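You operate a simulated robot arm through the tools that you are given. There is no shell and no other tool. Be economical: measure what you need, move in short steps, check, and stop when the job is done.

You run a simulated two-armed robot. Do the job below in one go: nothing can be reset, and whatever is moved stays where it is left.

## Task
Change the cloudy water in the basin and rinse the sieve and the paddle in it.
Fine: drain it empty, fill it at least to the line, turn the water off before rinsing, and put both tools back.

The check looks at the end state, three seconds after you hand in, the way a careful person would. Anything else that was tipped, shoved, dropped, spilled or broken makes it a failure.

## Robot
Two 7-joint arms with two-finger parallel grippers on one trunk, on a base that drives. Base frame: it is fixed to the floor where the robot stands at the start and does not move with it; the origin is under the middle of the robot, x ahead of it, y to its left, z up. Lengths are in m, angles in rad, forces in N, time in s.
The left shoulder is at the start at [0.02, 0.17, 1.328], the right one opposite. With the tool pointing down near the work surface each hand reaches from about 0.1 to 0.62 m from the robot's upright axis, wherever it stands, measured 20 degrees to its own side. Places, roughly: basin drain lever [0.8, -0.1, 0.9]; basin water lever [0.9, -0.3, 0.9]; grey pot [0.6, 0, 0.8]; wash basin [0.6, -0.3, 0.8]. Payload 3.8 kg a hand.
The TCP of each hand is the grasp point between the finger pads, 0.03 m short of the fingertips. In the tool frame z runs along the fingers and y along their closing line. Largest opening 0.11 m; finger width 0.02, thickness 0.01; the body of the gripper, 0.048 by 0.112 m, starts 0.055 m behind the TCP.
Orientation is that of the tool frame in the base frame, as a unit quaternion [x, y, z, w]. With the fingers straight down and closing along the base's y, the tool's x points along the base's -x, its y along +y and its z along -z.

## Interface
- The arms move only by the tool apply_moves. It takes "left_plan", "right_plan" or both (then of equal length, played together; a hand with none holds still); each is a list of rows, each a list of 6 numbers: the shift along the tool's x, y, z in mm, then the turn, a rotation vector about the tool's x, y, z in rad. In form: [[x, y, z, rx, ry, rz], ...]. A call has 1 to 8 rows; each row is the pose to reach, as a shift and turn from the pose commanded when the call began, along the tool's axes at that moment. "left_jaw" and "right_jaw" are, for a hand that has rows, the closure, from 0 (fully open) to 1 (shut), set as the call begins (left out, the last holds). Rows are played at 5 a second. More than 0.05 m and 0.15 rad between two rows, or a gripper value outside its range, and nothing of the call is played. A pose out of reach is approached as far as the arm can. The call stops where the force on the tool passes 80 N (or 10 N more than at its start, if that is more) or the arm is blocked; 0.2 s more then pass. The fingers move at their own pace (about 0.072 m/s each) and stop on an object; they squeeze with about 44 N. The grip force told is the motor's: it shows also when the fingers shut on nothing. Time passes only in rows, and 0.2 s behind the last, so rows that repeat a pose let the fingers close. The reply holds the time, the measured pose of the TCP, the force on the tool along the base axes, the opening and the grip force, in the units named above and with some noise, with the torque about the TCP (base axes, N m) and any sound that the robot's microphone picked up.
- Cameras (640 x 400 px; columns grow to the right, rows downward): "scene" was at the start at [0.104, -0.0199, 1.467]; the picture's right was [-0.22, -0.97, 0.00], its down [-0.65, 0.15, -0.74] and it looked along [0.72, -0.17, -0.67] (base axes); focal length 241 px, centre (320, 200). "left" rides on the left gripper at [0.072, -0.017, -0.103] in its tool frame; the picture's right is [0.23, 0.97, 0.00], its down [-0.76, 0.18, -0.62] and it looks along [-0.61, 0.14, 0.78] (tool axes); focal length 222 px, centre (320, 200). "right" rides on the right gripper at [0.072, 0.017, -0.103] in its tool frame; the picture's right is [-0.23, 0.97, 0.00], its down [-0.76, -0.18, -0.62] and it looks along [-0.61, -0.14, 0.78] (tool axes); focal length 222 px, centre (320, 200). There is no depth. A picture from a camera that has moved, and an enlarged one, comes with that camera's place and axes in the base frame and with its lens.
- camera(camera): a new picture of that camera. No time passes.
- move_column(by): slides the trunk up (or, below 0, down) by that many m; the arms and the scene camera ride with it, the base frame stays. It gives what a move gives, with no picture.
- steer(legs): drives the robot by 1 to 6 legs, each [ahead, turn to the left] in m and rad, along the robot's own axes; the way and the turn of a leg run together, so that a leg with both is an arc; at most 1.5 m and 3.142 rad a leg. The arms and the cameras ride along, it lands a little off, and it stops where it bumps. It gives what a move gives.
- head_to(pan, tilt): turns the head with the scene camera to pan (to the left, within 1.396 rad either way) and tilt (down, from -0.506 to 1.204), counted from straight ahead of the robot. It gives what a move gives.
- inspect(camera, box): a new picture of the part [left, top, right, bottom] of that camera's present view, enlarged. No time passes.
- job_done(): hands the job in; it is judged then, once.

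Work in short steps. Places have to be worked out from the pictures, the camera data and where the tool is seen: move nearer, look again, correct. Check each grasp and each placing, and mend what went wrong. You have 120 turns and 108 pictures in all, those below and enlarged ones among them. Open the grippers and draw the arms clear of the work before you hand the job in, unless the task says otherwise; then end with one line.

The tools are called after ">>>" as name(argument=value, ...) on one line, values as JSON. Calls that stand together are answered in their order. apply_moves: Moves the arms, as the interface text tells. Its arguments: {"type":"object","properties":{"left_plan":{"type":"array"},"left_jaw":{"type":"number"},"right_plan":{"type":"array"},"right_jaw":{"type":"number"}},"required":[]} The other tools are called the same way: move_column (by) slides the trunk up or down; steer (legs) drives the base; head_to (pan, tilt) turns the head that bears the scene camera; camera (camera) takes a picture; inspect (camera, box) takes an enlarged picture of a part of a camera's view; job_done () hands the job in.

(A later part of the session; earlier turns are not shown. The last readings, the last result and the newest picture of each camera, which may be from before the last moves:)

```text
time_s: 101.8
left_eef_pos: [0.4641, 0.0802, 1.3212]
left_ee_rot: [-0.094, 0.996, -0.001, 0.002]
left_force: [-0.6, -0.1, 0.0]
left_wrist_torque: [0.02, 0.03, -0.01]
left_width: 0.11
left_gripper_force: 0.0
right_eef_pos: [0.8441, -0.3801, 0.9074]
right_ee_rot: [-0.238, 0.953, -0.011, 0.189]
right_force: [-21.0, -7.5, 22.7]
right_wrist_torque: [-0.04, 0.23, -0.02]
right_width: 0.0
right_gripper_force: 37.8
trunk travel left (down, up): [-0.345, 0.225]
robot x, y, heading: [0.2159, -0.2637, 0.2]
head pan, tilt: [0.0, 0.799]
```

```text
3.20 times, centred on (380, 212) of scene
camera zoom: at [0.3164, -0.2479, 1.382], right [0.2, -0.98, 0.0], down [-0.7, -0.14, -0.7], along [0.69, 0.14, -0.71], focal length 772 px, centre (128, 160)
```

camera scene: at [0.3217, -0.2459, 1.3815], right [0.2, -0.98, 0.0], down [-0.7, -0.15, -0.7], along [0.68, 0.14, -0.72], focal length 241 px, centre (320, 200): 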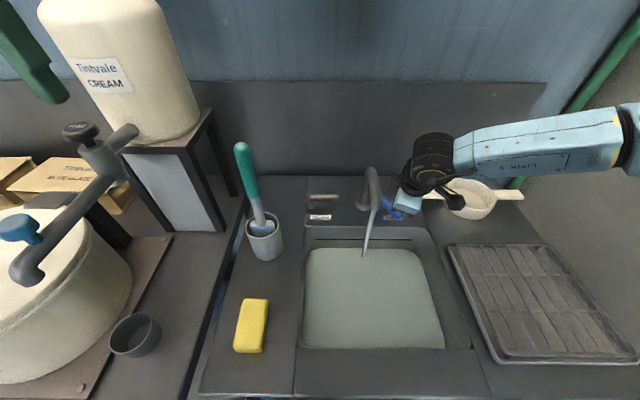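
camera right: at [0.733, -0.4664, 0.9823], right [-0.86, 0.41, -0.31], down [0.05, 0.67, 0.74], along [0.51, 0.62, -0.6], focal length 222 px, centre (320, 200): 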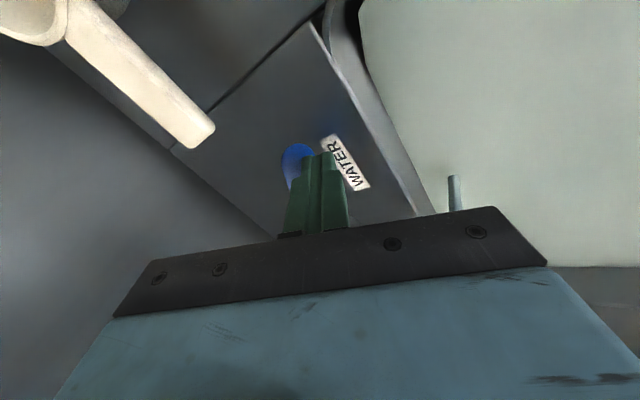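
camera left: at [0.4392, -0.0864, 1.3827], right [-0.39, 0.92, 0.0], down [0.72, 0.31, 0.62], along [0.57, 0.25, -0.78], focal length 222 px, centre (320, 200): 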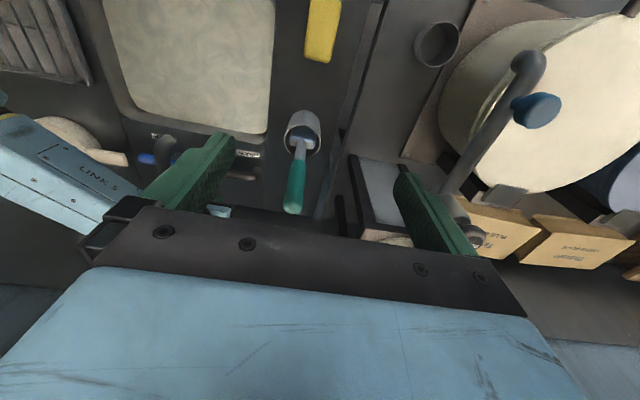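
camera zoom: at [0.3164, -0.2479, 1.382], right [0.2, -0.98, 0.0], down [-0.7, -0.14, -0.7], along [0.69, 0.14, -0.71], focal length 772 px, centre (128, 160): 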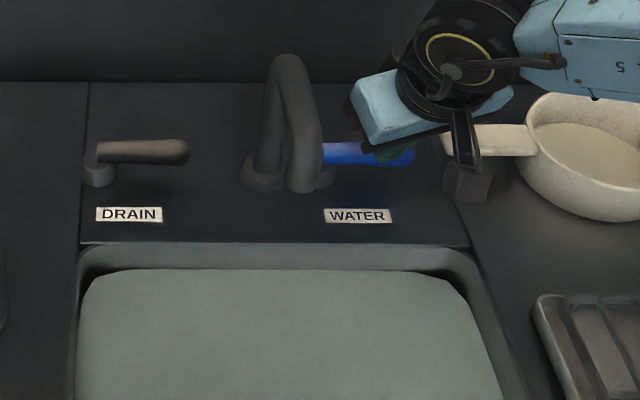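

Water is off, the lever is against its stop and the line is submerged. Back off, lift and untwist; then survey the sieve.

>>> apply_moves(right_plan=[[18, 6, -7, 0, 0, 0], [35, 11, -15, 0, 0, 0], [22, 7, -50, 0, 0, 0], [8, 3, -90, 0, 0, 0.15], [-6, -2, -126, 0, 0, 0.3], [20, 6, -150, 0, 0, 0.3], [55, 17, -170, 0, 0, 0.3], [90, 28, -185, 0, 0, 0.3]], right_jaw=0)

>>> camera(camera="right")

>>> inspect(camera="scene", box=[340, 140, 580, 290])

```text
time_s: 103.6
left_eef_pos: [0.4685, 0.08, 1.3201]
left_ee_rot: [-0.094, 0.996, 0.0, 0.001]
left_force: [-0.5, -0.4, -0.3]
left_wrist_torque: [0.01, -0.05, 0.02]
left_width: 0.1098
left_gripper_force: 0.1
right_eef_pos: [0.6921, -0.4103, 1.0386]
right_ee_rot: [-0.093, 0.978, 0.017, 0.188]
right_force: [-0.4, -0.8, 0.6]
right_wrist_torque: [-0.01, -0.01, -0.03]
right_width: 0.1103
right_gripper_force: 0.1
trunk travel left (down, up): [-0.345, 0.225]
robot x, y, heading: [0.2171, -0.2702, 0.207]
head pan, tilt: [0.0, 0.799]
```

```text
48 pictures are left
camera right: at [0.5865, -0.4125, 1.1096], right [0.03, 1.0, 0.08], down [0.5, -0.08, 0.86], along [0.87, 0.02, -0.5], focal length 222 px, centre (320, 200)
```

right: 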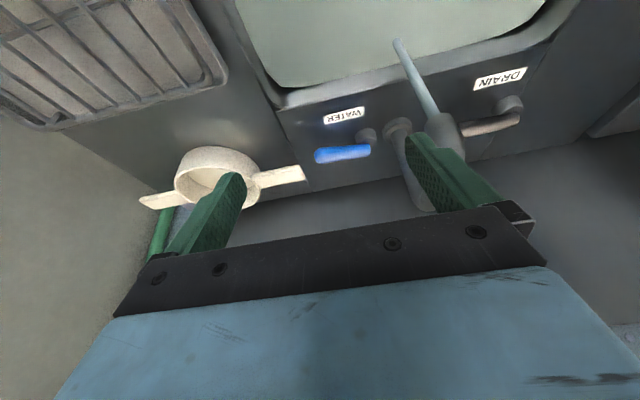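

```text
2.67 times, centred on (460, 215) of scene
camera zoom: at [0.3212, -0.248, 1.3815], right [0.2, -0.98, 0.0], down [-0.7, -0.14, -0.7], along [0.68, 0.14, -0.72], focal length 644 px, centre (-53, 160)
```

zoom: 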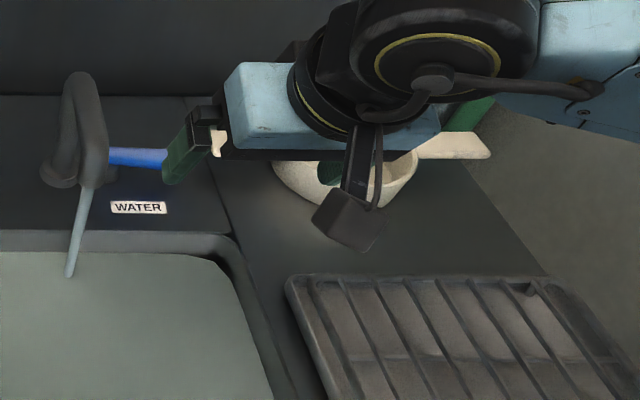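

A stream is visible again — the water lever isn't fully shut (likely disturbed by opening the jaws). Close the fingers and push it firmly again, right away.

>>> apply_moves(right_plan=[[-15, 0, 43, 0, 0, 0], [-30, 0, 87, 0, 0, 0], [-45, 0, 131, 0, 0, 0], [-48, 0, 162, 0, 0, 0], [-76, 0, 173, 0, 0, 0], [-90, 0, 179, 0, 0, 0], [-101, 0, 183, 0, 0, 0], [-112, 0, 187, 0, 0, 0]], right_jaw=1)

>>> camera(camera="right")

```text
time_s: 105.4
left_eef_pos: [0.4678, 0.0807, 1.3205]
left_ee_rot: [-0.094, 0.996, -0.002, 0.0]
left_force: [1.3, 0.4, 0.1]
left_wrist_torque: [-0.05, 0.07, 0.0]
left_width: 0.1099
left_gripper_force: 0.1
right_eef_pos: [0.8674, -0.3758, 0.9119]
right_ee_rot: [-0.093, 0.976, 0.017, 0.194]
right_force: [-27.4, -12.3, 63.3]
right_wrist_torque: [0.55, -0.24, 0.52]
right_width: 0.0
right_gripper_force: 37.8
trunk travel left (down, up): [-0.345, 0.225]
robot x, y, heading: [0.2221, -0.2677, 0.206]
head pan, tilt: [0.0, 0.799]
```

```text
46 pictures are left
camera right: at [0.7604, -0.3786, 0.9796], right [0.02, 1.0, 0.09], down [0.49, -0.09, 0.87], along [0.87, 0.02, -0.49], focal length 222 px, centre (320, 200)
```

right: 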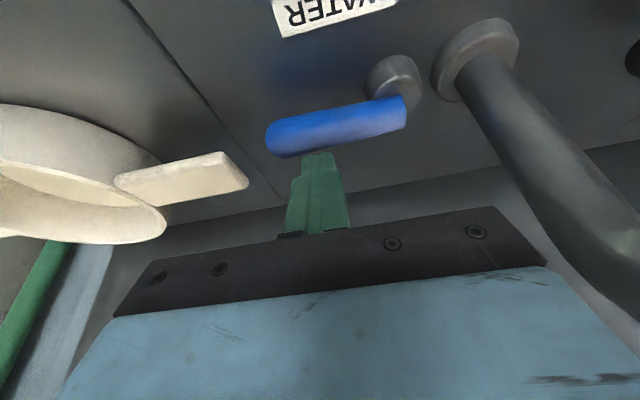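

The finger has ridden up onto the bar. Check whether water is still running.

>>> inspect(camera="scene", box=[280, 150, 480, 275])

```text
3.20 times, centred on (380, 212) of scene
camera zoom: at [0.321, -0.2472, 1.3815], right [0.2, -0.98, 0.0], down [-0.7, -0.14, -0.7], along [0.68, 0.14, -0.72], focal length 772 px, centre (128, 160)
```

zoom: 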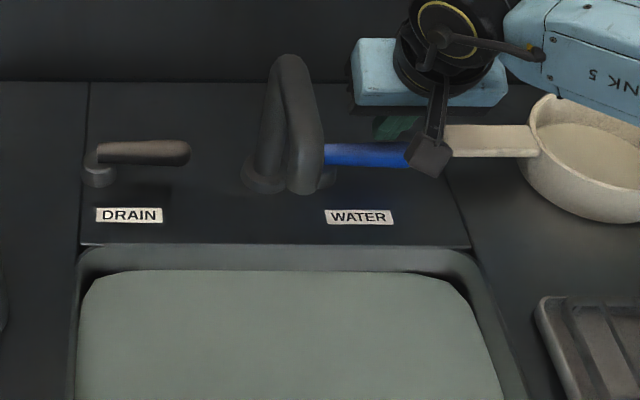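

The stream is stopped and the bar is square again. This time lift straight up first, without opening the jaws, then check.

>>> apply_moves(right_plan=[[-11, 0, -28, 0, 0, 0], [-26, 0, -65, 0, 0, 0], [-44, 0, -112, 0, 0, 0], [-60, 0, -150, 0, 0, 0], [-20, 0, -165, 0, 0, 0], [20, 0, -180, 0, 0, 0], [60, 0, -195, 0, 0, 0]])

>>> camera(camera="scene")

```text
refused: row 3 steps farther than a row can; nothing moved
```

```text
44 pictures are left
camera scene: at [0.321, -0.2472, 1.3815], right [0.2, -0.98, 0.0], down [-0.7, -0.14, -0.7], along [0.68, 0.14, -0.72], focal length 241 px, centre (320, 200)
```

scene: 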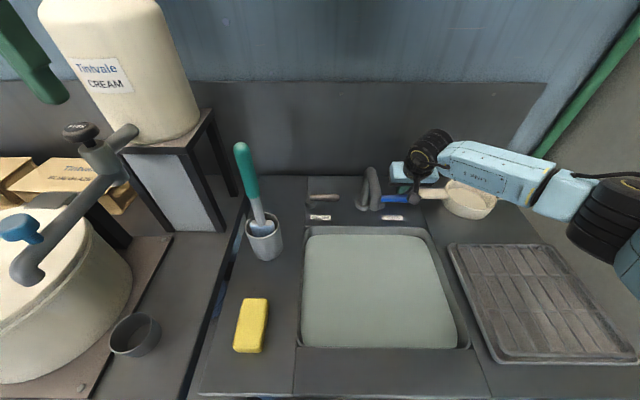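

Resend with finer steps (and only picture afterwards).

>>> apply_moves(right_plan=[[-11, 0, -28, 0, 0, 0], [-26, 0, -65, 0, 0, 0], [-42, 0, -106, 0, 0, 0], [-58, 0, -146, 0, 0, 0], [-20, 0, -165, 0, 0, 0], [20, 0, -180, 0, 0, 0], [60, 0, -195, 0, 0, 0]])

>>> inspect(camera="scene", box=[280, 140, 540, 302])

```text
time_s: 107.0
left_eef_pos: [0.4681, 0.0793, 1.3217]
left_ee_rot: [-0.094, 0.996, 0.0, 0.0]
left_force: [-0.4, 0.4, 1.2]
left_wrist_torque: [0.0, -0.02, 0.01]
left_width: 0.1099
left_gripper_force: 0.0
right_eef_pos: [0.7392, -0.4017, 1.0663]
right_ee_rot: [-0.092, 0.978, 0.017, 0.188]
right_force: [1.0, -0.5, -0.3]
right_wrist_torque: [0.02, 0.0, -0.02]
right_width: 0.0
right_gripper_force: 37.9
trunk travel left (down, up): [-0.345, 0.225]
robot x, y, heading: [0.2214, -0.2665, 0.2]
head pan, tilt: [0.0, 0.799]
```

```text
2.46 times, centred on (410, 221) of scene
camera zoom: at [0.3211, -0.2481, 1.3815], right [0.2, -0.98, 0.0], down [-0.7, -0.14, -0.7], along [0.68, 0.14, -0.72], focal length 594 px, centre (98, 148)
```

zoom: 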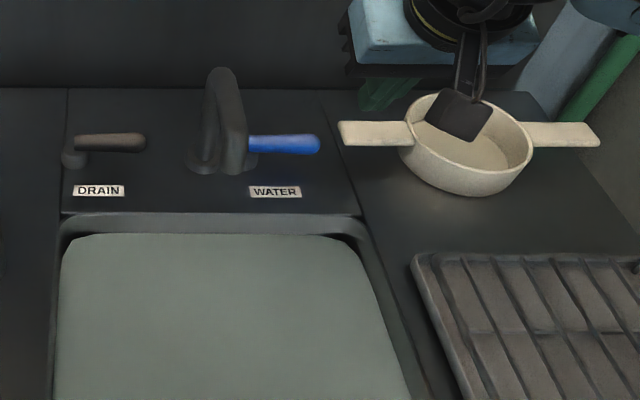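

Water stays off and both levers look closed. Now the paddle with the left hand: its handle top is about (0.60,-0.066,1.18), leaning slightly toward me. I bring the left hand above it and retract the right hand.

>>> apply_moves(left_plan=[[-16, -35, 9, -0.015, -0.04, 0], [-33, -70, 18, -0.03, -0.08, 0], [-50, -105, 27, -0.045, -0.12, 0], [-66, -140, 36, -0.06, -0.16, 0], [-82, -177, 45, -0.07, -0.19, 0]], right_plan=[[15, -10, -27, 0, 0.05, 0], [30, -20, -55, 0, 0.1, 0], [45, -30, -82, 0, 0.15, 0], [60, -40, -110, 0, 0.2, 0], [75, -50, -137, 0, 0.25, 0]], left_jaw=0.2)

>>> camera(camera="left")

>>> camera(camera="scene")

```text
time_s: 108.2
left_eef_pos: [0.5834, -0.0807, 1.2719]
left_ee_rot: [-0.094, 0.99, 0.044, 0.091]
left_force: [0.2, 0.4, 0.4]
left_wrist_torque: [0.01, 0.03, -0.02]
left_width: 0.0882
left_gripper_force: 0.0
right_eef_pos: [0.6302, -0.4736, 1.1663]
right_ee_rot: [-0.094, 0.994, 0.006, 0.063]
right_force: [-0.5, -0.9, 0.5]
right_wrist_torque: [0.02, -0.02, 0.03]
right_width: 0.0
right_gripper_force: 37.8
trunk travel left (down, up): [-0.345, 0.225]
robot x, y, heading: [0.2189, -0.2701, 0.203]
head pan, tilt: [0.0, 0.799]
```

```text
42 pictures are left
camera left: at [0.4983, -0.1222, 1.3583], right [-0.41, 0.91, 0.02], down [0.59, 0.24, 0.77], along [0.69, 0.33, -0.64], focal length 222 px, centre (320, 200)
```

left: 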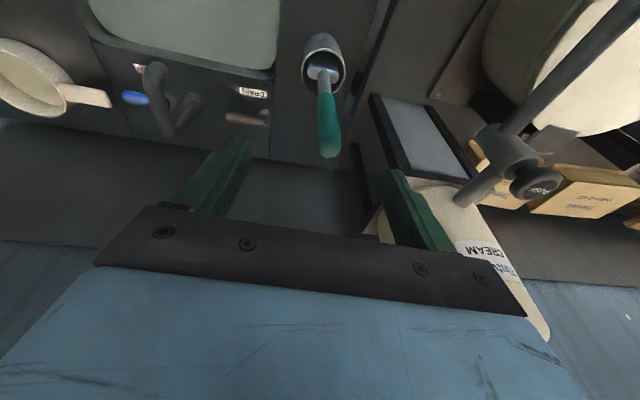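

```text
41 pictures are left
camera scene: at [0.3225, -0.249, 1.3814], right [0.2, -0.98, 0.0], down [-0.7, -0.14, -0.7], along [0.68, 0.14, -0.72], focal length 241 px, centre (320, 200)
```

scene: 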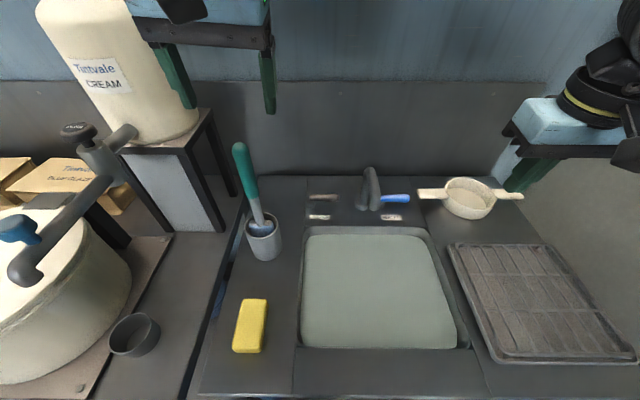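

Using both views, the handle top is at about (0.636,-0.045,1.152) and the handle is nearly vertical. I straighten the hand over that point and recheck.

>>> apply_moves(left_plan=[[-28, 12, 6, 0.035, 0.095, 0], [-58, 24, 13, 0.07, 0.19, 0], [-58, 24, 13, 0.07, 0.19, 0]])

>>> camera(camera="left")

>>> inspect(camera="scene", box=[180, 60, 340, 270])

```text
time_s: 109.0
left_eef_pos: [0.6356, -0.0444, 1.2749]
left_ee_rot: [-0.093, 0.996, -0.002, 0.0]
left_force: [-0.2, 0.9, -0.4]
left_wrist_torque: [0.0, -0.01, 0.01]
left_width: 0.0881
left_gripper_force: 0.0
right_eef_pos: [0.6294, -0.4727, 1.167]
right_ee_rot: [-0.094, 0.993, 0.006, 0.064]
right_force: [-1.4, -0.2, 0.4]
right_wrist_torque: [-0.02, 0.01, 0.01]
right_width: 0.0002
right_gripper_force: 37.4
trunk travel left (down, up): [-0.345, 0.225]
robot x, y, heading: [0.2239, -0.2611, 0.199]
head pan, tilt: [0.0, 0.799]
```

```text
40 pictures are left
camera left: at [0.5677, -0.0736, 1.3772], right [-0.4, 0.91, 0.0], down [0.72, 0.32, 0.62], along [0.57, 0.25, -0.78], focal length 222 px, centre (320, 200)
```

left: 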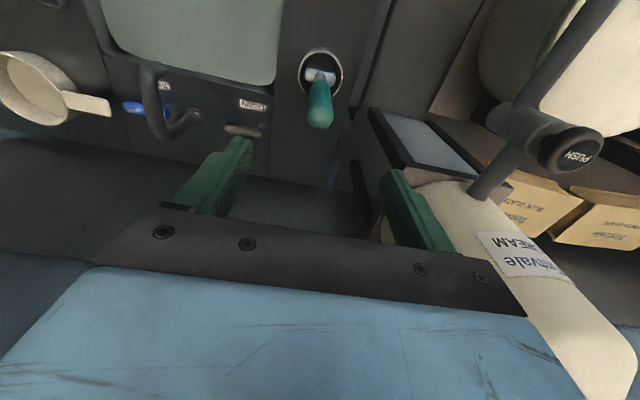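

```text
1.90 times, centred on (260, 165) of scene
camera zoom: at [0.3217, -0.2477, 1.3815], right [0.2, -0.98, 0.0], down [-0.7, -0.14, -0.7], along [0.68, 0.14, -0.72], focal length 460 px, centre (434, 267)
```

zoom: 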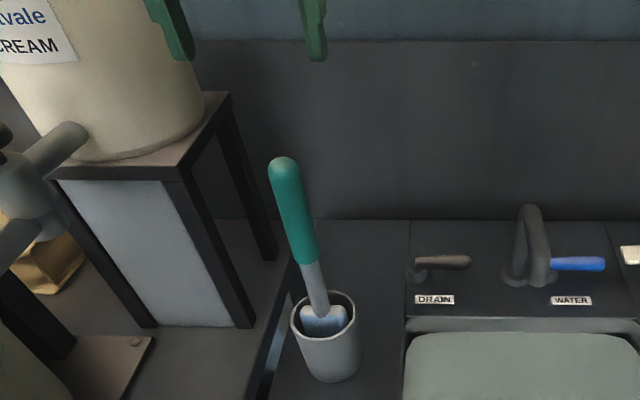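

The handle top is right under the TCP. Descend 162 mm and close on the handle.

>>> apply_moves(left_plan=[[0, 0, 45, 0, 0, 0], [0, 0, 90, 0, 0, 0], [0, 0, 130, 0, 0, 0], [0, 0, 162, 0, 0, 0]])

>>> camera(camera="left")

```text
time_s: 110.0
left_eef_pos: [0.6421, -0.0443, 1.1266]
left_ee_rot: [-0.095, 0.995, 0.002, 0.012]
left_force: [0.5, -0.3, 0.2]
left_wrist_torque: [0.04, -0.03, -0.01]
left_width: 0.088
left_gripper_force: 0.1
right_eef_pos: [0.6313, -0.4735, 1.1668]
right_ee_rot: [-0.093, 0.994, 0.007, 0.064]
right_force: [-0.6, -0.1, 0.8]
right_wrist_torque: [-0.02, -0.05, 0.01]
right_width: 0.0
right_gripper_force: 37.3
trunk travel left (down, up): [-0.345, 0.225]
robot x, y, heading: [0.2203, -0.2674, 0.205]
head pan, tilt: [0.0, 0.799]
```

```text
38 pictures are left
camera left: at [0.5708, -0.0749, 1.2286], right [-0.41, 0.91, 0.0], down [0.7, 0.32, 0.64], along [0.59, 0.26, -0.77], focal length 222 px, centre (320, 200)
```

left: 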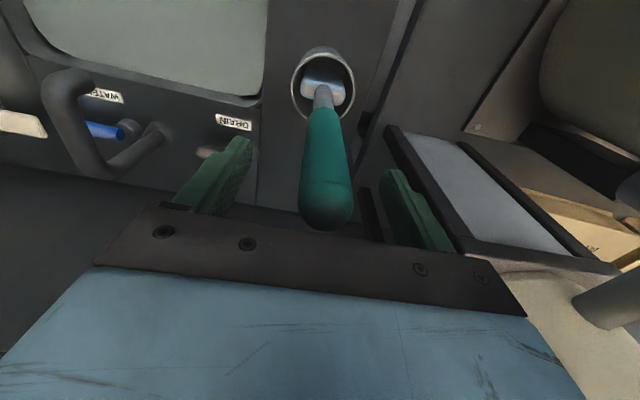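

The hand stopped 13 mm high with a slight tilt although the tool feels no force, so I check that the left arm isn't touching something.

>>> head_to(pan=0.5, tilt=0.6)

>>> camera(camera="scene")

```text
time_s: 110.9
left_eef_pos: [0.6386, -0.0451, 1.1278]
left_ee_rot: [-0.095, 0.995, 0.002, 0.013]
left_force: [0.6, 0.9, 0.2]
left_wrist_torque: [-0.03, -0.01, 0.01]
left_width: 0.088
left_gripper_force: 0.0
right_eef_pos: [0.6314, -0.4741, 1.1667]
right_ee_rot: [-0.094, 0.994, 0.006, 0.063]
right_force: [0.7, 0.2, 0.0]
right_wrist_torque: [0.0, -0.01, 0.0]
right_width: 0.0003
right_gripper_force: 37.6
trunk travel left (down, up): [-0.345, 0.225]
robot x, y, heading: [0.224, -0.2652, 0.203]
head pan, tilt: [0.499, 0.6]
```

```text
37 pictures are left
camera scene: at [0.3103, -0.2091, 1.399], right [0.65, -0.76, 0.0], down [-0.43, -0.36, -0.83], along [0.63, 0.53, -0.56], focal length 241 px, centre (320, 200)
```

scene: 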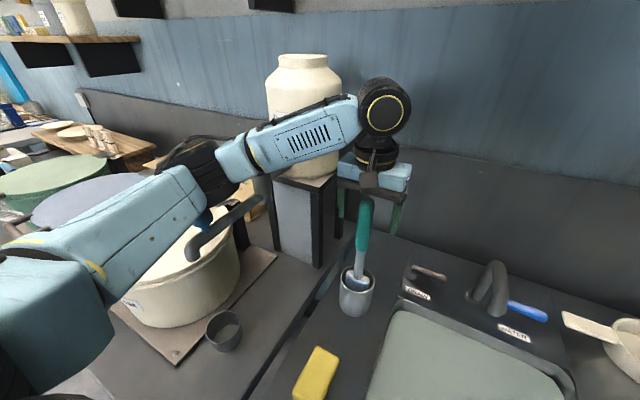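

The left elbow may be resting on the dispenser pump next to the jar. Raise the hand again, lift the trunk so the elbow stays higher, and look.

>>> apply_moves(left_plan=[[0, 0, -45, 0, 0, 0], [0, 0, -90, 0, 0, 0], [0, 0, -130, 0, 0, 0]])

>>> inspect(camera="scene", box=[120, 100, 360, 330])

```text
time_s: 111.7
left_eef_pos: [0.6377, -0.0436, 1.2431]
left_ee_rot: [-0.092, 0.996, 0.0, -0.001]
left_force: [0.8, 0.6, -0.2]
left_wrist_torque: [0.0, 0.0, 0.01]
left_width: 0.0881
left_gripper_force: 0.0
right_eef_pos: [0.6296, -0.4703, 1.1657]
right_ee_rot: [-0.095, 0.993, 0.005, 0.064]
right_force: [0.4, 0.4, -0.1]
right_wrist_torque: [0.01, 0.02, -0.01]
right_width: 0.0
right_gripper_force: 37.7
trunk travel left (down, up): [-0.345, 0.225]
robot x, y, heading: [0.222, -0.2691, 0.202]
head pan, tilt: [0.499, 0.6]
```

```text
1.74 times, centred on (240, 215) of scene
camera zoom: at [0.3104, -0.2067, 1.3979], right [0.65, -0.76, 0.0], down [-0.43, -0.36, -0.82], along [0.63, 0.53, -0.57], focal length 420 px, centre (459, 174)
```

zoom: 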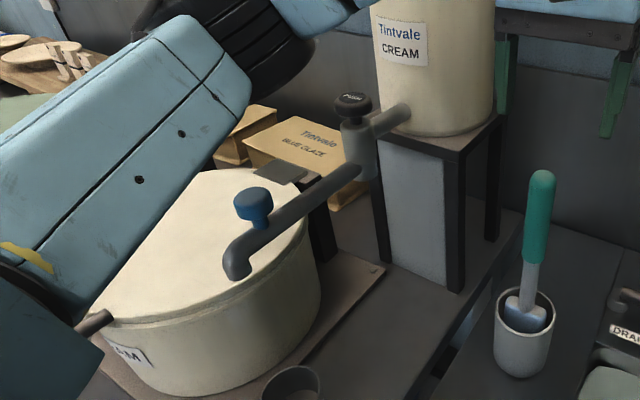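

Pump, jar and pot look undisturbed. Raise the trunk by 0.2 m so that the elbow passes well above the pump, then descend again.

>>> move_column(by=0.2)

>>> apply_moves(left_plan=[[0, 0, 48, 0, 0, 0], [0, 0, 96, 0, 0, 0], [0, 0, 144, 0, 0, 0], [0, 0, 192, 0, 0, 0], [0, 0, 230, 0, 0, 0]])

>>> camera(camera="scene")

```text
time_s: 113.9
left_eef_pos: [0.6379, -0.0448, 1.4432]
left_ee_rot: [-0.094, 0.996, 0.0, 0.0]
left_force: [0.2, 0.2, -0.1]
left_wrist_torque: [0.02, 0.02, -0.01]
left_width: 0.0881
left_gripper_force: 0.0
right_eef_pos: [0.6304, -0.4731, 1.3661]
right_ee_rot: [-0.094, 0.994, 0.006, 0.064]
right_force: [0.3, 0.0, -0.8]
right_wrist_torque: [0.01, -0.02, 0.0]
right_width: 0.0
right_gripper_force: 37.6
trunk travel left (down, up): [-0.545, 0.025]
robot x, y, heading: [0.2222, -0.2668, 0.207]
head pan, tilt: [0.499, 0.6]
```

```text
time_s: 115.1
left_eef_pos: [0.6382, -0.0452, 1.2138]
left_ee_rot: [-0.095, 0.996, 0.0, 0.001]
left_force: [-0.2, 0.5, -0.5]
left_wrist_torque: [0.01, 0.01, 0.02]
left_width: 0.0881
left_gripper_force: 0.2
right_eef_pos: [0.6296, -0.4735, 1.3663]
right_ee_rot: [-0.094, 0.993, 0.006, 0.064]
right_force: [0.5, 1.0, 0.7]
right_wrist_torque: [-0.01, 0.0, -0.02]
right_width: 0.0
right_gripper_force: 37.7
trunk travel left (down, up): [-0.545, 0.025]
robot x, y, heading: [0.2205, -0.2644, 0.203]
head pan, tilt: [0.499, 0.6]
```

```text
35 pictures are left
camera scene: at [0.3105, -0.2067, 1.5983], right [0.65, -0.76, 0.0], down [-0.43, -0.36, -0.83], along [0.63, 0.53, -0.56], focal length 241 px, centre (320, 200)
```

scene: 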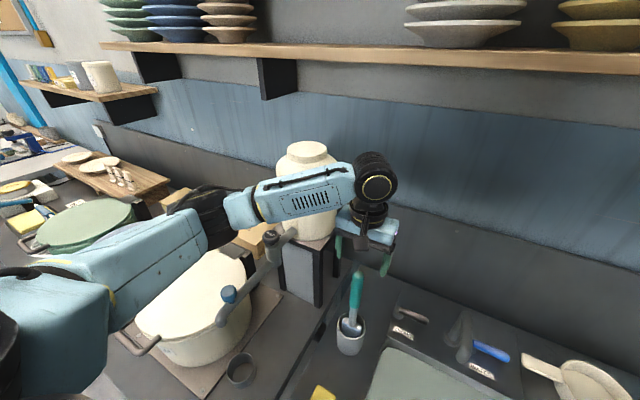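

The arm now passes higher above the pump. Descend the remaining 99 mm and check that it arrives exactly.

>>> apply_moves(left_plan=[[0, 0, 35, 0, 0, 0], [0, 0, 70, 0, 0, 0], [0, 0, 99, 0, 0, 0], [0, 0, 99, 0, 0, 0]])

>>> camera(camera="left")

>>> camera(camera="scene")

```text
time_s: 116.1
left_eef_pos: [0.6393, -0.0424, 1.1147]
left_ee_rot: [-0.093, 0.996, -0.001, 0.0]
left_force: [1.0, 0.7, 0.6]
left_wrist_torque: [0.04, 0.02, 0.0]
left_width: 0.0879
left_gripper_force: 0.0
right_eef_pos: [0.6303, -0.4725, 1.3655]
right_ee_rot: [-0.094, 0.994, 0.005, 0.064]
right_force: [0.3, -0.4, -0.2]
right_wrist_torque: [0.0, -0.01, -0.01]
right_width: 0.0
right_gripper_force: 38.1
trunk travel left (down, up): [-0.545, 0.025]
robot x, y, heading: [0.2211, -0.2722, 0.2]
head pan, tilt: [0.499, 0.6]
```

```text
34 pictures are left
camera left: at [0.5705, -0.0717, 1.2171], right [-0.4, 0.91, 0.0], down [0.71, 0.32, 0.62], along [0.57, 0.25, -0.78], focal length 222 px, centre (320, 200)
```

left: 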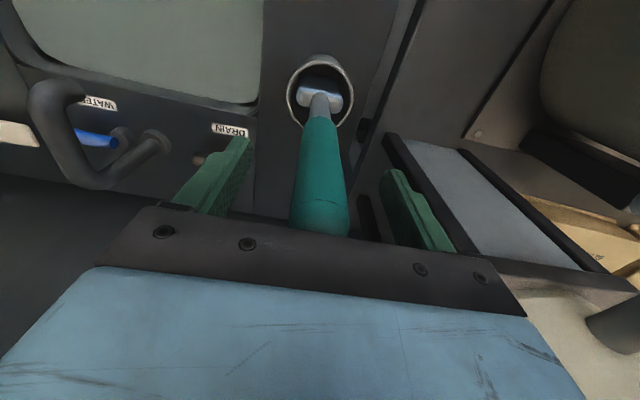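

```text
33 pictures are left
camera scene: at [0.3105, -0.2067, 1.5983], right [0.65, -0.76, 0.0], down [-0.43, -0.36, -0.83], along [0.63, 0.53, -0.56], focal length 241 px, centre (320, 200)
```

scene: 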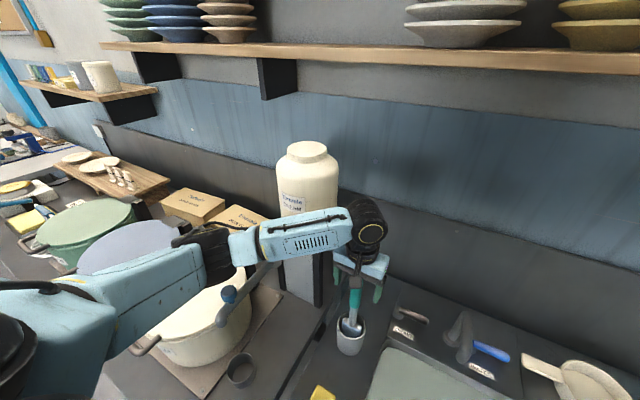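

It arrived exactly this time. Close the gripper on the handle.

>>> apply_moves(left_plan=[[0, 0, 0, 0, 0, 0], [0, 0, 0, 0, 0, 0], [0, 0, 0, 0, 0, 0], [0, 0, 0, 0, 0, 0], [0, 0, 0, 0, 0, 0]], left_jaw=1)

>>> apply_moves(left_plan=[[0, 0, -30, 0, 0, 0], [0, 0, -60, 0, 0, 0], [0, 0, -100, 0, 0, 0], [0, 0, -140, 0, 0, 0]])

>>> camera(camera="scene")

```text
time_s: 117.3
left_eef_pos: [0.6388, -0.0424, 1.1146]
left_ee_rot: [-0.094, 0.996, 0.0, 0.001]
left_force: [-0.2, -0.2, 0.6]
left_wrist_torque: [-0.06, -0.03, -0.03]
left_width: 0.0276
left_gripper_force: 44.6
right_eef_pos: [0.6295, -0.4721, 1.3658]
right_ee_rot: [-0.095, 0.993, 0.006, 0.064]
right_force: [-1.3, -0.3, -0.3]
right_wrist_torque: [-0.03, -0.01, 0.0]
right_width: 0.0
right_gripper_force: 37.4
trunk travel left (down, up): [-0.545, 0.025]
robot x, y, heading: [0.2194, -0.2679, 0.203]
head pan, tilt: [0.499, 0.6]
```

```text
time_s: 118.3
left_eef_pos: [0.6401, -0.0446, 1.2554]
left_ee_rot: [-0.094, 0.996, 0.0, 0.0]
left_force: [-0.1, -0.3, -2.8]
left_wrist_torque: [0.05, -0.01, 0.01]
left_width: 0.0276
left_gripper_force: 43.4
right_eef_pos: [0.6312, -0.4733, 1.3652]
right_ee_rot: [-0.094, 0.994, 0.005, 0.063]
right_force: [0.5, -0.3, 0.5]
right_wrist_torque: [0.0, 0.02, -0.02]
right_width: 0.0
right_gripper_force: 37.1
trunk travel left (down, up): [-0.545, 0.025]
robot x, y, heading: [0.2205, -0.2654, 0.198]
head pan, tilt: [0.499, 0.6]
```

```text
32 pictures are left
camera scene: at [0.3104, -0.2066, 1.5983], right [0.65, -0.76, 0.0], down [-0.43, -0.36, -0.83], along [0.63, 0.53, -0.56], focal length 241 px, centre (320, 200)
```

scene: 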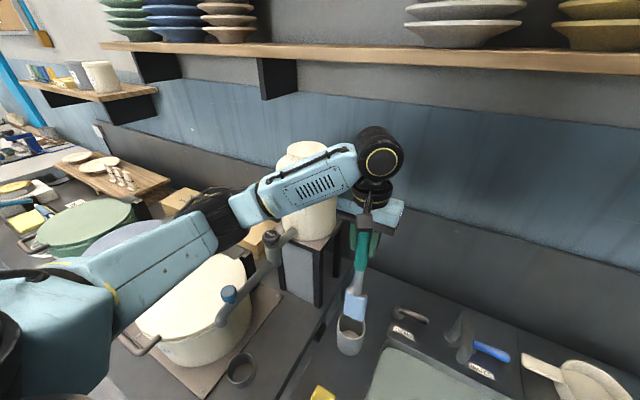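

The paddle is in hand (27.6 mm grip). Raise it 5 cm more and carry it over the left-middle of the basin.

>>> apply_moves(left_plan=[[0, 0, -30, 0, 0, 0], [0, 0, -60, 0, 0, 0], [16, -39, -60, 0, 0, 0], [32, -78, -60, 0, 0, 0], [48, -117, -60, 0, 0, 0], [64, -156, -60, 0, 0, 0], [80, -196, -60, 0, 0, 0], [80, -196, -60, 0, 0, 0]])

>>> head_to(pan=0.0, tilt=0.9)

>>> camera(camera="scene")

```text
time_s: 120.1
left_eef_pos: [0.5977, -0.2527, 1.3149]
left_ee_rot: [-0.094, 0.996, -0.001, 0.0]
left_force: [-0.7, 0.8, -1.8]
left_wrist_torque: [-0.03, 0.02, -0.02]
left_width: 0.0274
left_gripper_force: 44.4
right_eef_pos: [0.6304, -0.471, 1.366]
right_ee_rot: [-0.093, 0.994, 0.005, 0.065]
right_force: [-0.1, 0.7, 0.5]
right_wrist_torque: [0.02, 0.02, -0.03]
right_width: 0.0
right_gripper_force: 37.4
trunk travel left (down, up): [-0.545, 0.025]
robot x, y, heading: [0.2182, -0.2682, 0.206]
head pan, tilt: [0.499, 0.6]
```

```text
time_s: 121.0
left_eef_pos: [0.5975, -0.252, 1.3147]
left_ee_rot: [-0.094, 0.996, 0.0, 0.0]
left_force: [0.3, -0.8, -3.1]
left_wrist_torque: [0.0, -0.03, 0.0]
left_width: 0.0276
left_gripper_force: 43.9
right_eef_pos: [0.6304, -0.472, 1.3656]
right_ee_rot: [-0.094, 0.993, 0.005, 0.064]
right_force: [0.3, 0.4, 0.1]
right_wrist_torque: [0.02, 0.01, -0.01]
right_width: 0.0002
right_gripper_force: 37.7
trunk travel left (down, up): [-0.545, 0.025]
robot x, y, heading: [0.2222, -0.2671, 0.208]
head pan, tilt: [0.0, 0.901]
```

```text
31 pictures are left
camera scene: at [0.317, -0.2484, 1.5735], right [0.2, -0.98, 0.0], down [-0.77, -0.16, -0.62], along [0.61, 0.13, -0.78], focal length 241 px, centre (320, 200)
```

scene: 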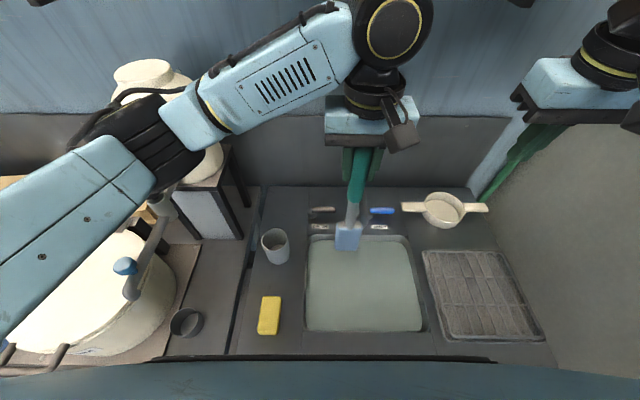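

The paddle hangs over the basin. Lower it in two stages, watching force.

>>> apply_moves(left_plan=[[0, 0, 45, 0, 0, 0], [0, 0, 90, 0, 0, 0], [0, 0, 135, 0, 0, 0], [0, 0, 180, 0, 0, 0], [0, 0, 225, 0, 0, 0], [0, 0, 270, 0, 0, 0]])

>>> camera(camera="scene")

```text
time_s: 122.4
left_eef_pos: [0.5958, -0.251, 1.0434]
left_ee_rot: [-0.094, 0.996, 0.0, 0.001]
left_force: [-0.6, -0.1, -2.3]
left_wrist_torque: [0.01, 0.01, -0.01]
left_width: 0.0274
left_gripper_force: 43.6
right_eef_pos: [0.6302, -0.4729, 1.3656]
right_ee_rot: [-0.094, 0.994, 0.005, 0.064]
right_force: [-0.6, -0.7, 0.3]
right_wrist_torque: [0.01, 0.0, 0.02]
right_width: 0.0
right_gripper_force: 38.0
trunk travel left (down, up): [-0.545, 0.025]
robot x, y, heading: [0.2205, -0.2645, 0.204]
head pan, tilt: [0.0, 0.901]
```

```text
30 pictures are left
camera scene: at [0.3168, -0.2485, 1.5735], right [0.2, -0.98, 0.0], down [-0.77, -0.16, -0.62], along [0.61, 0.12, -0.78], focal length 241 px, centre (320, 200)
```

scene: 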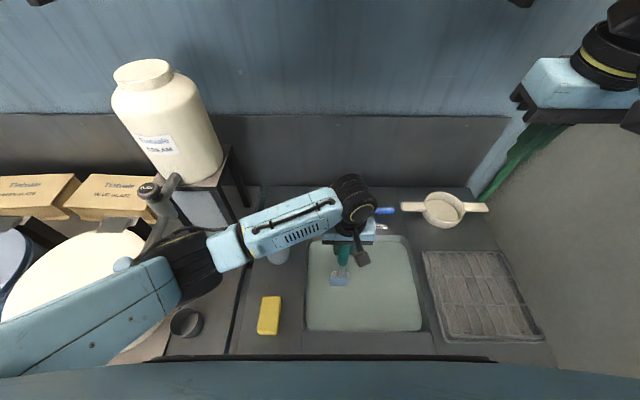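

Blade is about entering the water, but the left elbow is near the dispenser spout. I move the hand 7 cm right (drawing the elbow away) and then lower 40 mm more.

>>> apply_moves(left_plan=[[0, -35, 0, 0, 0, 0], [0, -70, 0, 0, 0, 0], [0, -70, 20, 0, 0, 0], [0, -70, 40, 0, 0, 0]])

>>> inspect(camera="scene", box=[100, 160, 460, 385])

```text
time_s: 123.4
left_eef_pos: [0.6097, -0.3195, 1.0028]
left_ee_rot: [-0.094, 0.996, 0.0, 0.0]
left_force: [0.3, 0.6, -2.3]
left_wrist_torque: [0.01, -0.01, 0.0]
left_width: 0.0273
left_gripper_force: 44.3
right_eef_pos: [0.6314, -0.474, 1.3662]
right_ee_rot: [-0.094, 0.993, 0.005, 0.064]
right_force: [-0.4, -0.3, -0.8]
right_wrist_torque: [0.02, -0.01, 0.05]
right_width: 0.0
right_gripper_force: 37.3
trunk travel left (down, up): [-0.545, 0.025]
robot x, y, heading: [0.221, -0.2646, 0.204]
head pan, tilt: [0.0, 0.901]
```

```text
1.78 times, centred on (280, 272) of scene
camera zoom: at [0.3171, -0.2493, 1.5735], right [0.2, -0.98, 0.0], down [-0.77, -0.16, -0.62], along [0.61, 0.13, -0.78], focal length 429 px, centre (391, 71)
```

zoom: 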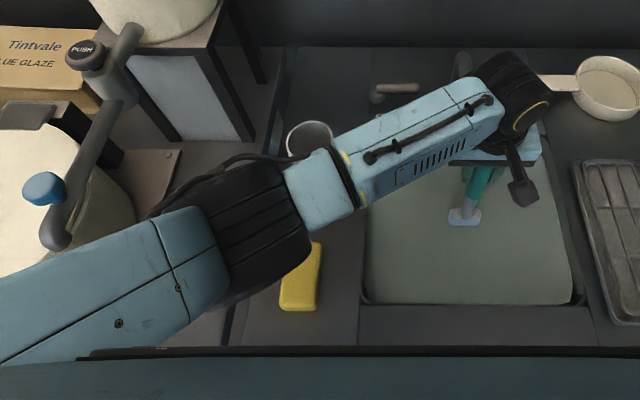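

The elbow is clear and the blade is mostly in the water. Lower 35 mm more and swish side to side.

>>> apply_moves(left_plan=[[0, 0, 35, 0, 0, 0], [0, -30, 35, 0, 0, 0], [0, 10, 35, 0, 0, 0], [0, -30, 35, 0, 0, 0], [20, 10, 35, 0, 0, 0], [20, -30, 35, 0, 0, 0], [0, 0, 35, 0, 0, 0]])

>>> inspect(camera="scene", box=[280, 190, 500, 345])

```text
time_s: 123.9
left_eef_pos: [0.6208, -0.3, 0.9678]
left_ee_rot: [-0.109, 0.994, 0.001, 0.011]
left_force: [-8.1, -4.1, 61.5]
left_wrist_torque: [0.06, 2.28, 0.12]
left_width: 0.0276
left_gripper_force: 44.1
right_eef_pos: [0.6266, -0.4734, 1.3665]
right_ee_rot: [-0.093, 0.993, 0.006, 0.066]
right_force: [0.5, -0.6, -0.3]
right_wrist_torque: [0.0, 0.04, 0.02]
right_width: 0.0001
right_gripper_force: 38.2
trunk travel left (down, up): [-0.545, 0.025]
robot x, y, heading: [0.2218, -0.2683, 0.201]
head pan, tilt: [0.0, 0.901]
stopped in row 2 (left hand): the force on the tool passed its limit at 157 N (the readings are from after the stop); the commanded pose is now the measured one
```

```text
2.58 times, centred on (390, 268) of scene
camera zoom: at [0.313, -0.2503, 1.5744], right [0.2, -0.98, 0.0], down [-0.77, -0.16, -0.62], along [0.61, 0.13, -0.78], focal length 623 px, centre (139, 26)
```

zoom: 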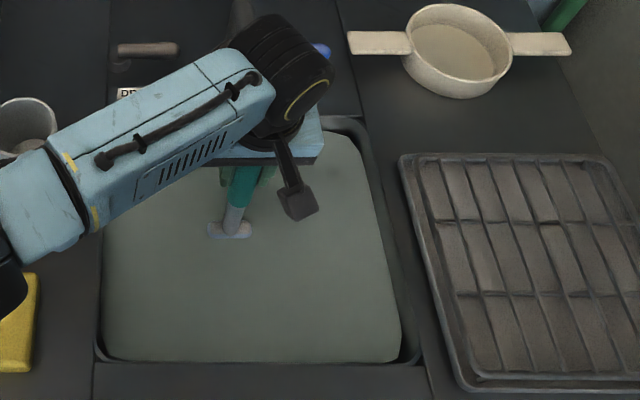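

The blade touched the basin floor. Lift 10 mm and swish there.

>>> apply_moves(left_plan=[[0, 0, -10, 0, 0, 0], [0, 35, -10, 0, 0, 0], [0, 0, -10, 0, 0, 0], [0, -30, -10, 0, 0, 0], [15, 0, -10, 0, 0, 0], [30, 35, -10, 0, 0, 0], [30, 0, -10, 0, 0, 0], [15, 10, -10, 0, 0, 0]])

>>> apply_moves(left_plan=[[0, 30, 0, 0, 0, 0], [0, -10, 0, 0, 0, 0], [0, 30, 0, 0, 0, 0], [0, -10, 0, 0, 0, 0], [0, 30, 0, 0, 0, 0], [0, 0, 0, 0, 0, 0]])

>>> apply_moves(left_plan=[[0, 0, -45, 0, 0, 0], [0, 0, -90, 0, 0, 0], [0, 0, -135, 0, 0, 0], [0, 0, -180, 0, 0, 0], [0, 0, -225, 0, 0, 0], [0, 0, -270, 0, 0, 0], [0, 0, -315, 0, 0, 0], [0, 0, -345, 0, 0, 0]])

>>> camera(camera="scene")

```text
time_s: 124.8
left_eef_pos: [0.6201, -0.2868, 0.9668]
left_ee_rot: [-0.115, 0.993, 0.006, 0.01]
left_force: [-3.7, -2.5, 37.3]
left_wrist_torque: [-1.74, 0.68, -0.11]
left_width: 0.0275
left_gripper_force: 43.8
right_eef_pos: [0.6278, -0.473, 1.3665]
right_ee_rot: [-0.092, 0.994, 0.005, 0.065]
right_force: [-0.2, 0.9, -0.4]
right_wrist_torque: [0.05, 0.01, 0.01]
right_width: 0.0
right_gripper_force: 37.8
trunk travel left (down, up): [-0.545, 0.025]
robot x, y, heading: [0.2229, -0.2642, 0.202]
head pan, tilt: [0.0, 0.901]
stopped in row 4 (left hand): the force on the tool passed its limit at 162 N (the readings are from after the stop); the commanded pose is now the measured one
```

```text
time_s: 125.4
left_eef_pos: [0.6217, -0.2796, 0.967]
left_ee_rot: [-0.115, 0.993, 0.015, 0.015]
left_force: [-11.0, 3.1, 66.8]
left_wrist_torque: [-0.52, 2.37, -0.12]
left_width: 0.0279
left_gripper_force: 44.0
right_eef_pos: [0.6272, -0.4732, 1.3674]
right_ee_rot: [-0.094, 0.993, 0.006, 0.064]
right_force: [0.6, -0.8, -1.5]
right_wrist_torque: [0.02, 0.07, -0.03]
right_width: 0.0002
right_gripper_force: 37.8
trunk travel left (down, up): [-0.545, 0.025]
robot x, y, heading: [0.2226, -0.2687, 0.203]
head pan, tilt: [0.0, 0.901]
stopped in row 3 (left hand): the force on the tool passed its limit at 161 N (the readings are from after the stop); the commanded pose is now the measured one
```

```text
time_s: 127.2
left_eef_pos: [0.6152, -0.2903, 1.3082]
left_ee_rot: [-0.115, 0.993, 0.015, 0.013]
left_force: [-1.0, 0.6, -1.2]
left_wrist_torque: [-0.01, -0.02, 0.0]
left_width: 0.0274
left_gripper_force: 43.9
right_eef_pos: [0.6304, -0.4724, 1.3646]
right_ee_rot: [-0.094, 0.994, 0.006, 0.063]
right_force: [0.4, -0.3, 0.1]
right_wrist_torque: [0.02, -0.02, 0.02]
right_width: 0.0
right_gripper_force: 37.8
trunk travel left (down, up): [-0.545, 0.025]
robot x, y, heading: [0.2203, -0.2657, 0.204]
head pan, tilt: [0.0, 0.901]
```

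```text
27 pictures are left
camera scene: at [0.3172, -0.2487, 1.5735], right [0.2, -0.98, 0.0], down [-0.77, -0.16, -0.62], along [0.61, 0.12, -0.78], focal length 241 px, centre (320, 200)
```

scene: 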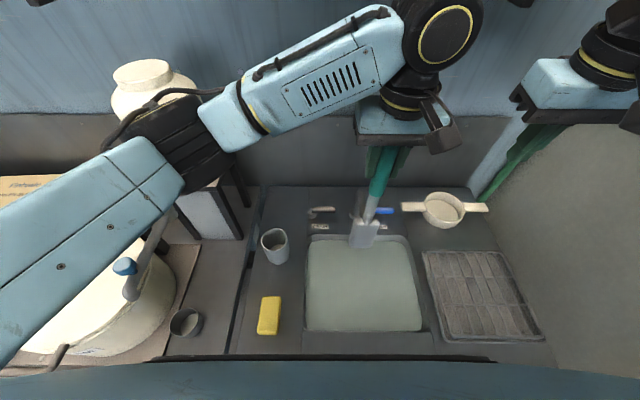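

The paddle is out and clean looking. Check the levers and the water more closely, since the arm was low near them.

>>> inspect(camera="scene", box=[240, 180, 440, 305])

```text
3.20 times, centred on (340, 242) of scene
camera zoom: at [0.3172, -0.2487, 1.5735], right [0.2, -0.98, 0.0], down [-0.77, -0.16, -0.62], along [0.61, 0.12, -0.78], focal length 772 px, centre (256, 64)
```

zoom: 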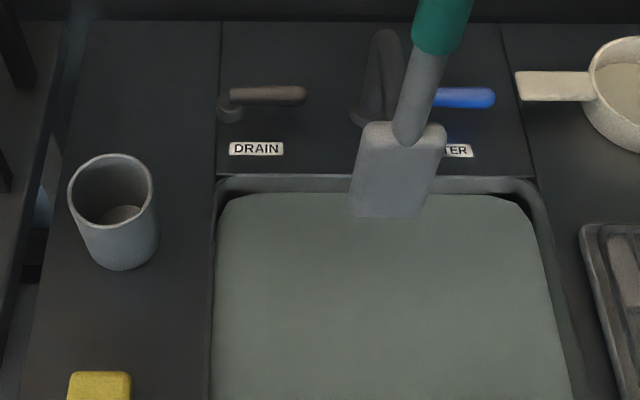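

Levers and water are fine and the paddle blade is clean now. First square up the hand's small tilt, then carry the paddle back over the crock.

>>> apply_moves(left_plan=[[0, 0, -10, 0.027, 0.029, 0.042]])

>>> apply_moves(left_plan=[[-14, 47, 0, 0, 0, 0], [-29, 94, 0, 0, 0, 0], [-43, 141, 0, 0, 0, 0], [-58, 188, 0, 0, 0, 0], [-73, 238, 0, 0, 0, 0], [-73, 238, 0, 0, 0, 0]])

>>> camera(camera="left")

>>> inspect(camera="scene", box=[180, 130, 380, 255])

```text
time_s: 127.6
left_eef_pos: [0.6164, -0.2917, 1.3182]
left_ee_rot: [-0.093, 0.996, 0.0, -0.001]
left_force: [-0.6, 0.1, -2.2]
left_wrist_torque: [-0.01, -0.02, 0.02]
left_width: 0.0274
left_gripper_force: 44.3
right_eef_pos: [0.6297, -0.4724, 1.3645]
right_ee_rot: [-0.094, 0.993, 0.005, 0.064]
right_force: [0.5, 0.5, 0.3]
right_wrist_torque: [0.01, 0.02, 0.01]
right_width: 0.0
right_gripper_force: 37.9
trunk travel left (down, up): [-0.545, 0.025]
robot x, y, heading: [0.2225, -0.2672, 0.202]
head pan, tilt: [0.0, 0.901]
```

```text
refused: row 5 steps farther than a row can; nothing moved
```

```text
25 pictures are left
camera left: at [0.5488, -0.3207, 1.4209], right [-0.41, 0.91, 0.0], down [0.71, 0.32, 0.62], along [0.57, 0.25, -0.78], focal length 222 px, centre (320, 200)
```

left: 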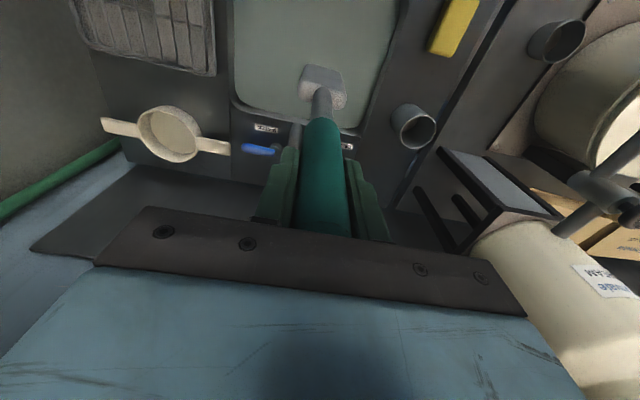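

```text
3.20 times, centred on (280, 192) of scene
camera zoom: at [0.3175, -0.2483, 1.5735], right [0.2, -0.98, 0.0], down [-0.77, -0.16, -0.62], along [0.61, 0.12, -0.78], focal length 772 px, centre (448, 224)
```

zoom: 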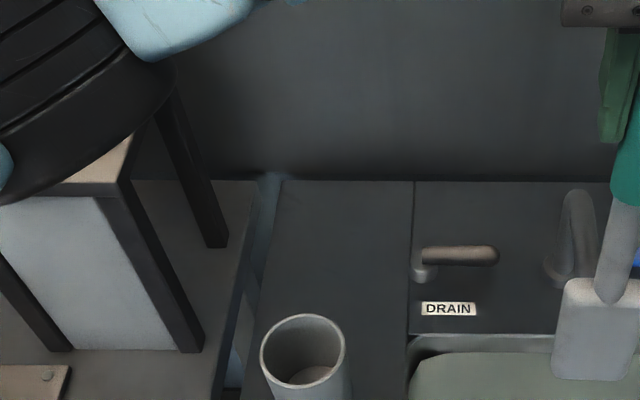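

A step was slightly too long; resend with six smaller ones. The paddle hangs straight in the grip, and the crock is at about (0.632,-0.044).

>>> apply_moves(left_plan=[[-12, 40, 0, 0, 0, 0], [-24, 80, 0, 0, 0, 0], [-36, 120, 0, 0, 0, 0], [-48, 160, 0, 0, 0, 0], [-60, 200, 0, 0, 0, 0], [-71, 239, 0, 0, 0, 0], [-71, 239, 0, 0, 0, 0]])

>>> camera(camera="left")

>>> inspect(camera="scene", box=[180, 130, 380, 255])

```text
time_s: 129.2
left_eef_pos: [0.6411, -0.0433, 1.3201]
left_ee_rot: [-0.093, 0.996, -0.001, 0.0]
left_force: [-0.4, -0.7, -2.3]
left_wrist_torque: [-0.01, -0.05, 0.04]
left_width: 0.0276
left_gripper_force: 44.2
right_eef_pos: [0.6313, -0.4726, 1.3641]
right_ee_rot: [-0.094, 0.994, 0.006, 0.064]
right_force: [-0.8, -0.1, -0.3]
right_wrist_torque: [0.01, -0.04, -0.01]
right_width: 0.0
right_gripper_force: 37.5
trunk travel left (down, up): [-0.545, 0.025]
robot x, y, heading: [0.2211, -0.2664, 0.199]
head pan, tilt: [0.0, 0.901]
```

```text
23 pictures are left
camera left: at [0.5725, -0.0739, 1.4235], right [-0.4, 0.91, 0.0], down [0.71, 0.32, 0.62], along [0.57, 0.25, -0.78], focal length 222 px, centre (320, 200)
```

left: 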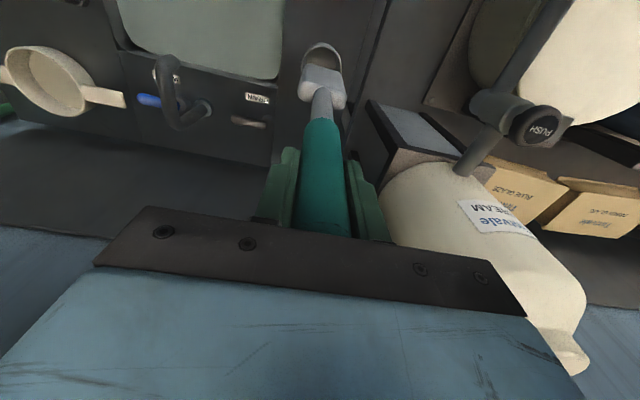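

```text
3.20 times, centred on (280, 192) of scene
camera zoom: at [0.3178, -0.2496, 1.5735], right [0.2, -0.98, 0.0], down [-0.77, -0.16, -0.62], along [0.61, 0.13, -0.78], focal length 772 px, centre (448, 224)
```

zoom: 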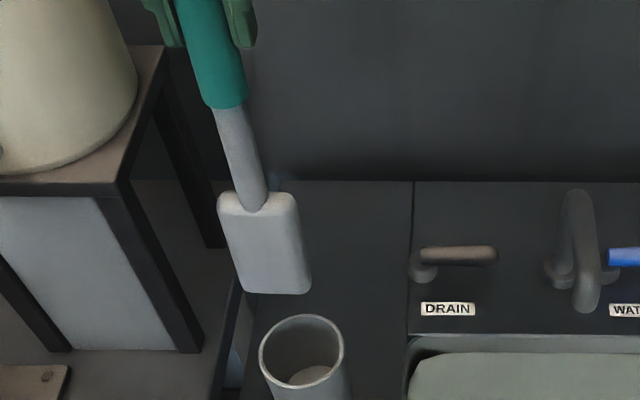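

Blade and crock line up (lateral within a few mm). Lower into the crock to the original height.

>>> apply_moves(left_plan=[[0, 0, 30, 0, 0, 0], [0, 0, 60, 0, 0, 0], [0, 0, 90, 0, 0, 0], [0, 0, 115, 0, 0, 0], [0, 0, 140, 0, 0, 0]])

>>> inspect(camera="scene", box=[180, 130, 380, 255])

```text
time_s: 130.5
left_eef_pos: [0.6474, -0.041, 1.1966]
left_ee_rot: [-0.096, 0.995, -0.003, 0.015]
left_force: [-7.8, 1.2, 29.3]
left_wrist_torque: [-0.58, 2.88, -0.27]
left_width: 0.0278
left_gripper_force: 44.2
right_eef_pos: [0.6287, -0.4716, 1.3644]
right_ee_rot: [-0.095, 0.993, 0.005, 0.063]
right_force: [0.1, 0.0, -0.5]
right_wrist_torque: [-0.03, 0.05, -0.01]
right_width: 0.0
right_gripper_force: 37.7
trunk travel left (down, up): [-0.545, 0.025]
robot x, y, heading: [0.2217, -0.2652, 0.203]
head pan, tilt: [0.0, 0.901]
stopped in row 5 (left hand): the force on the tool passed its limit at 85 N (the readings are from after the stop); the commanded pose is now the measured one
```

```text
3.20 times, centred on (280, 192) of scene
camera zoom: at [0.3164, -0.2482, 1.5737], right [0.2, -0.98, 0.0], down [-0.77, -0.16, -0.62], along [0.61, 0.13, -0.78], focal length 772 px, centre (448, 224)
```

zoom: 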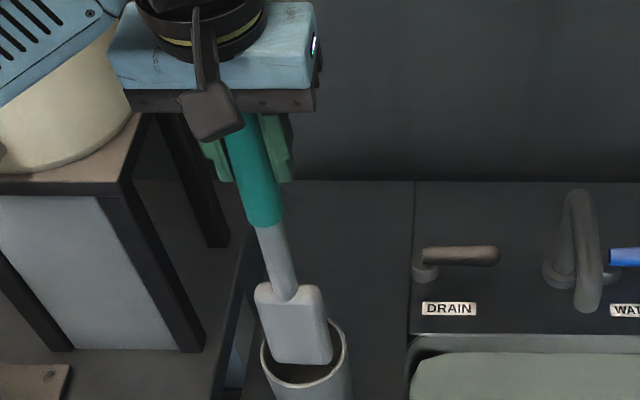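

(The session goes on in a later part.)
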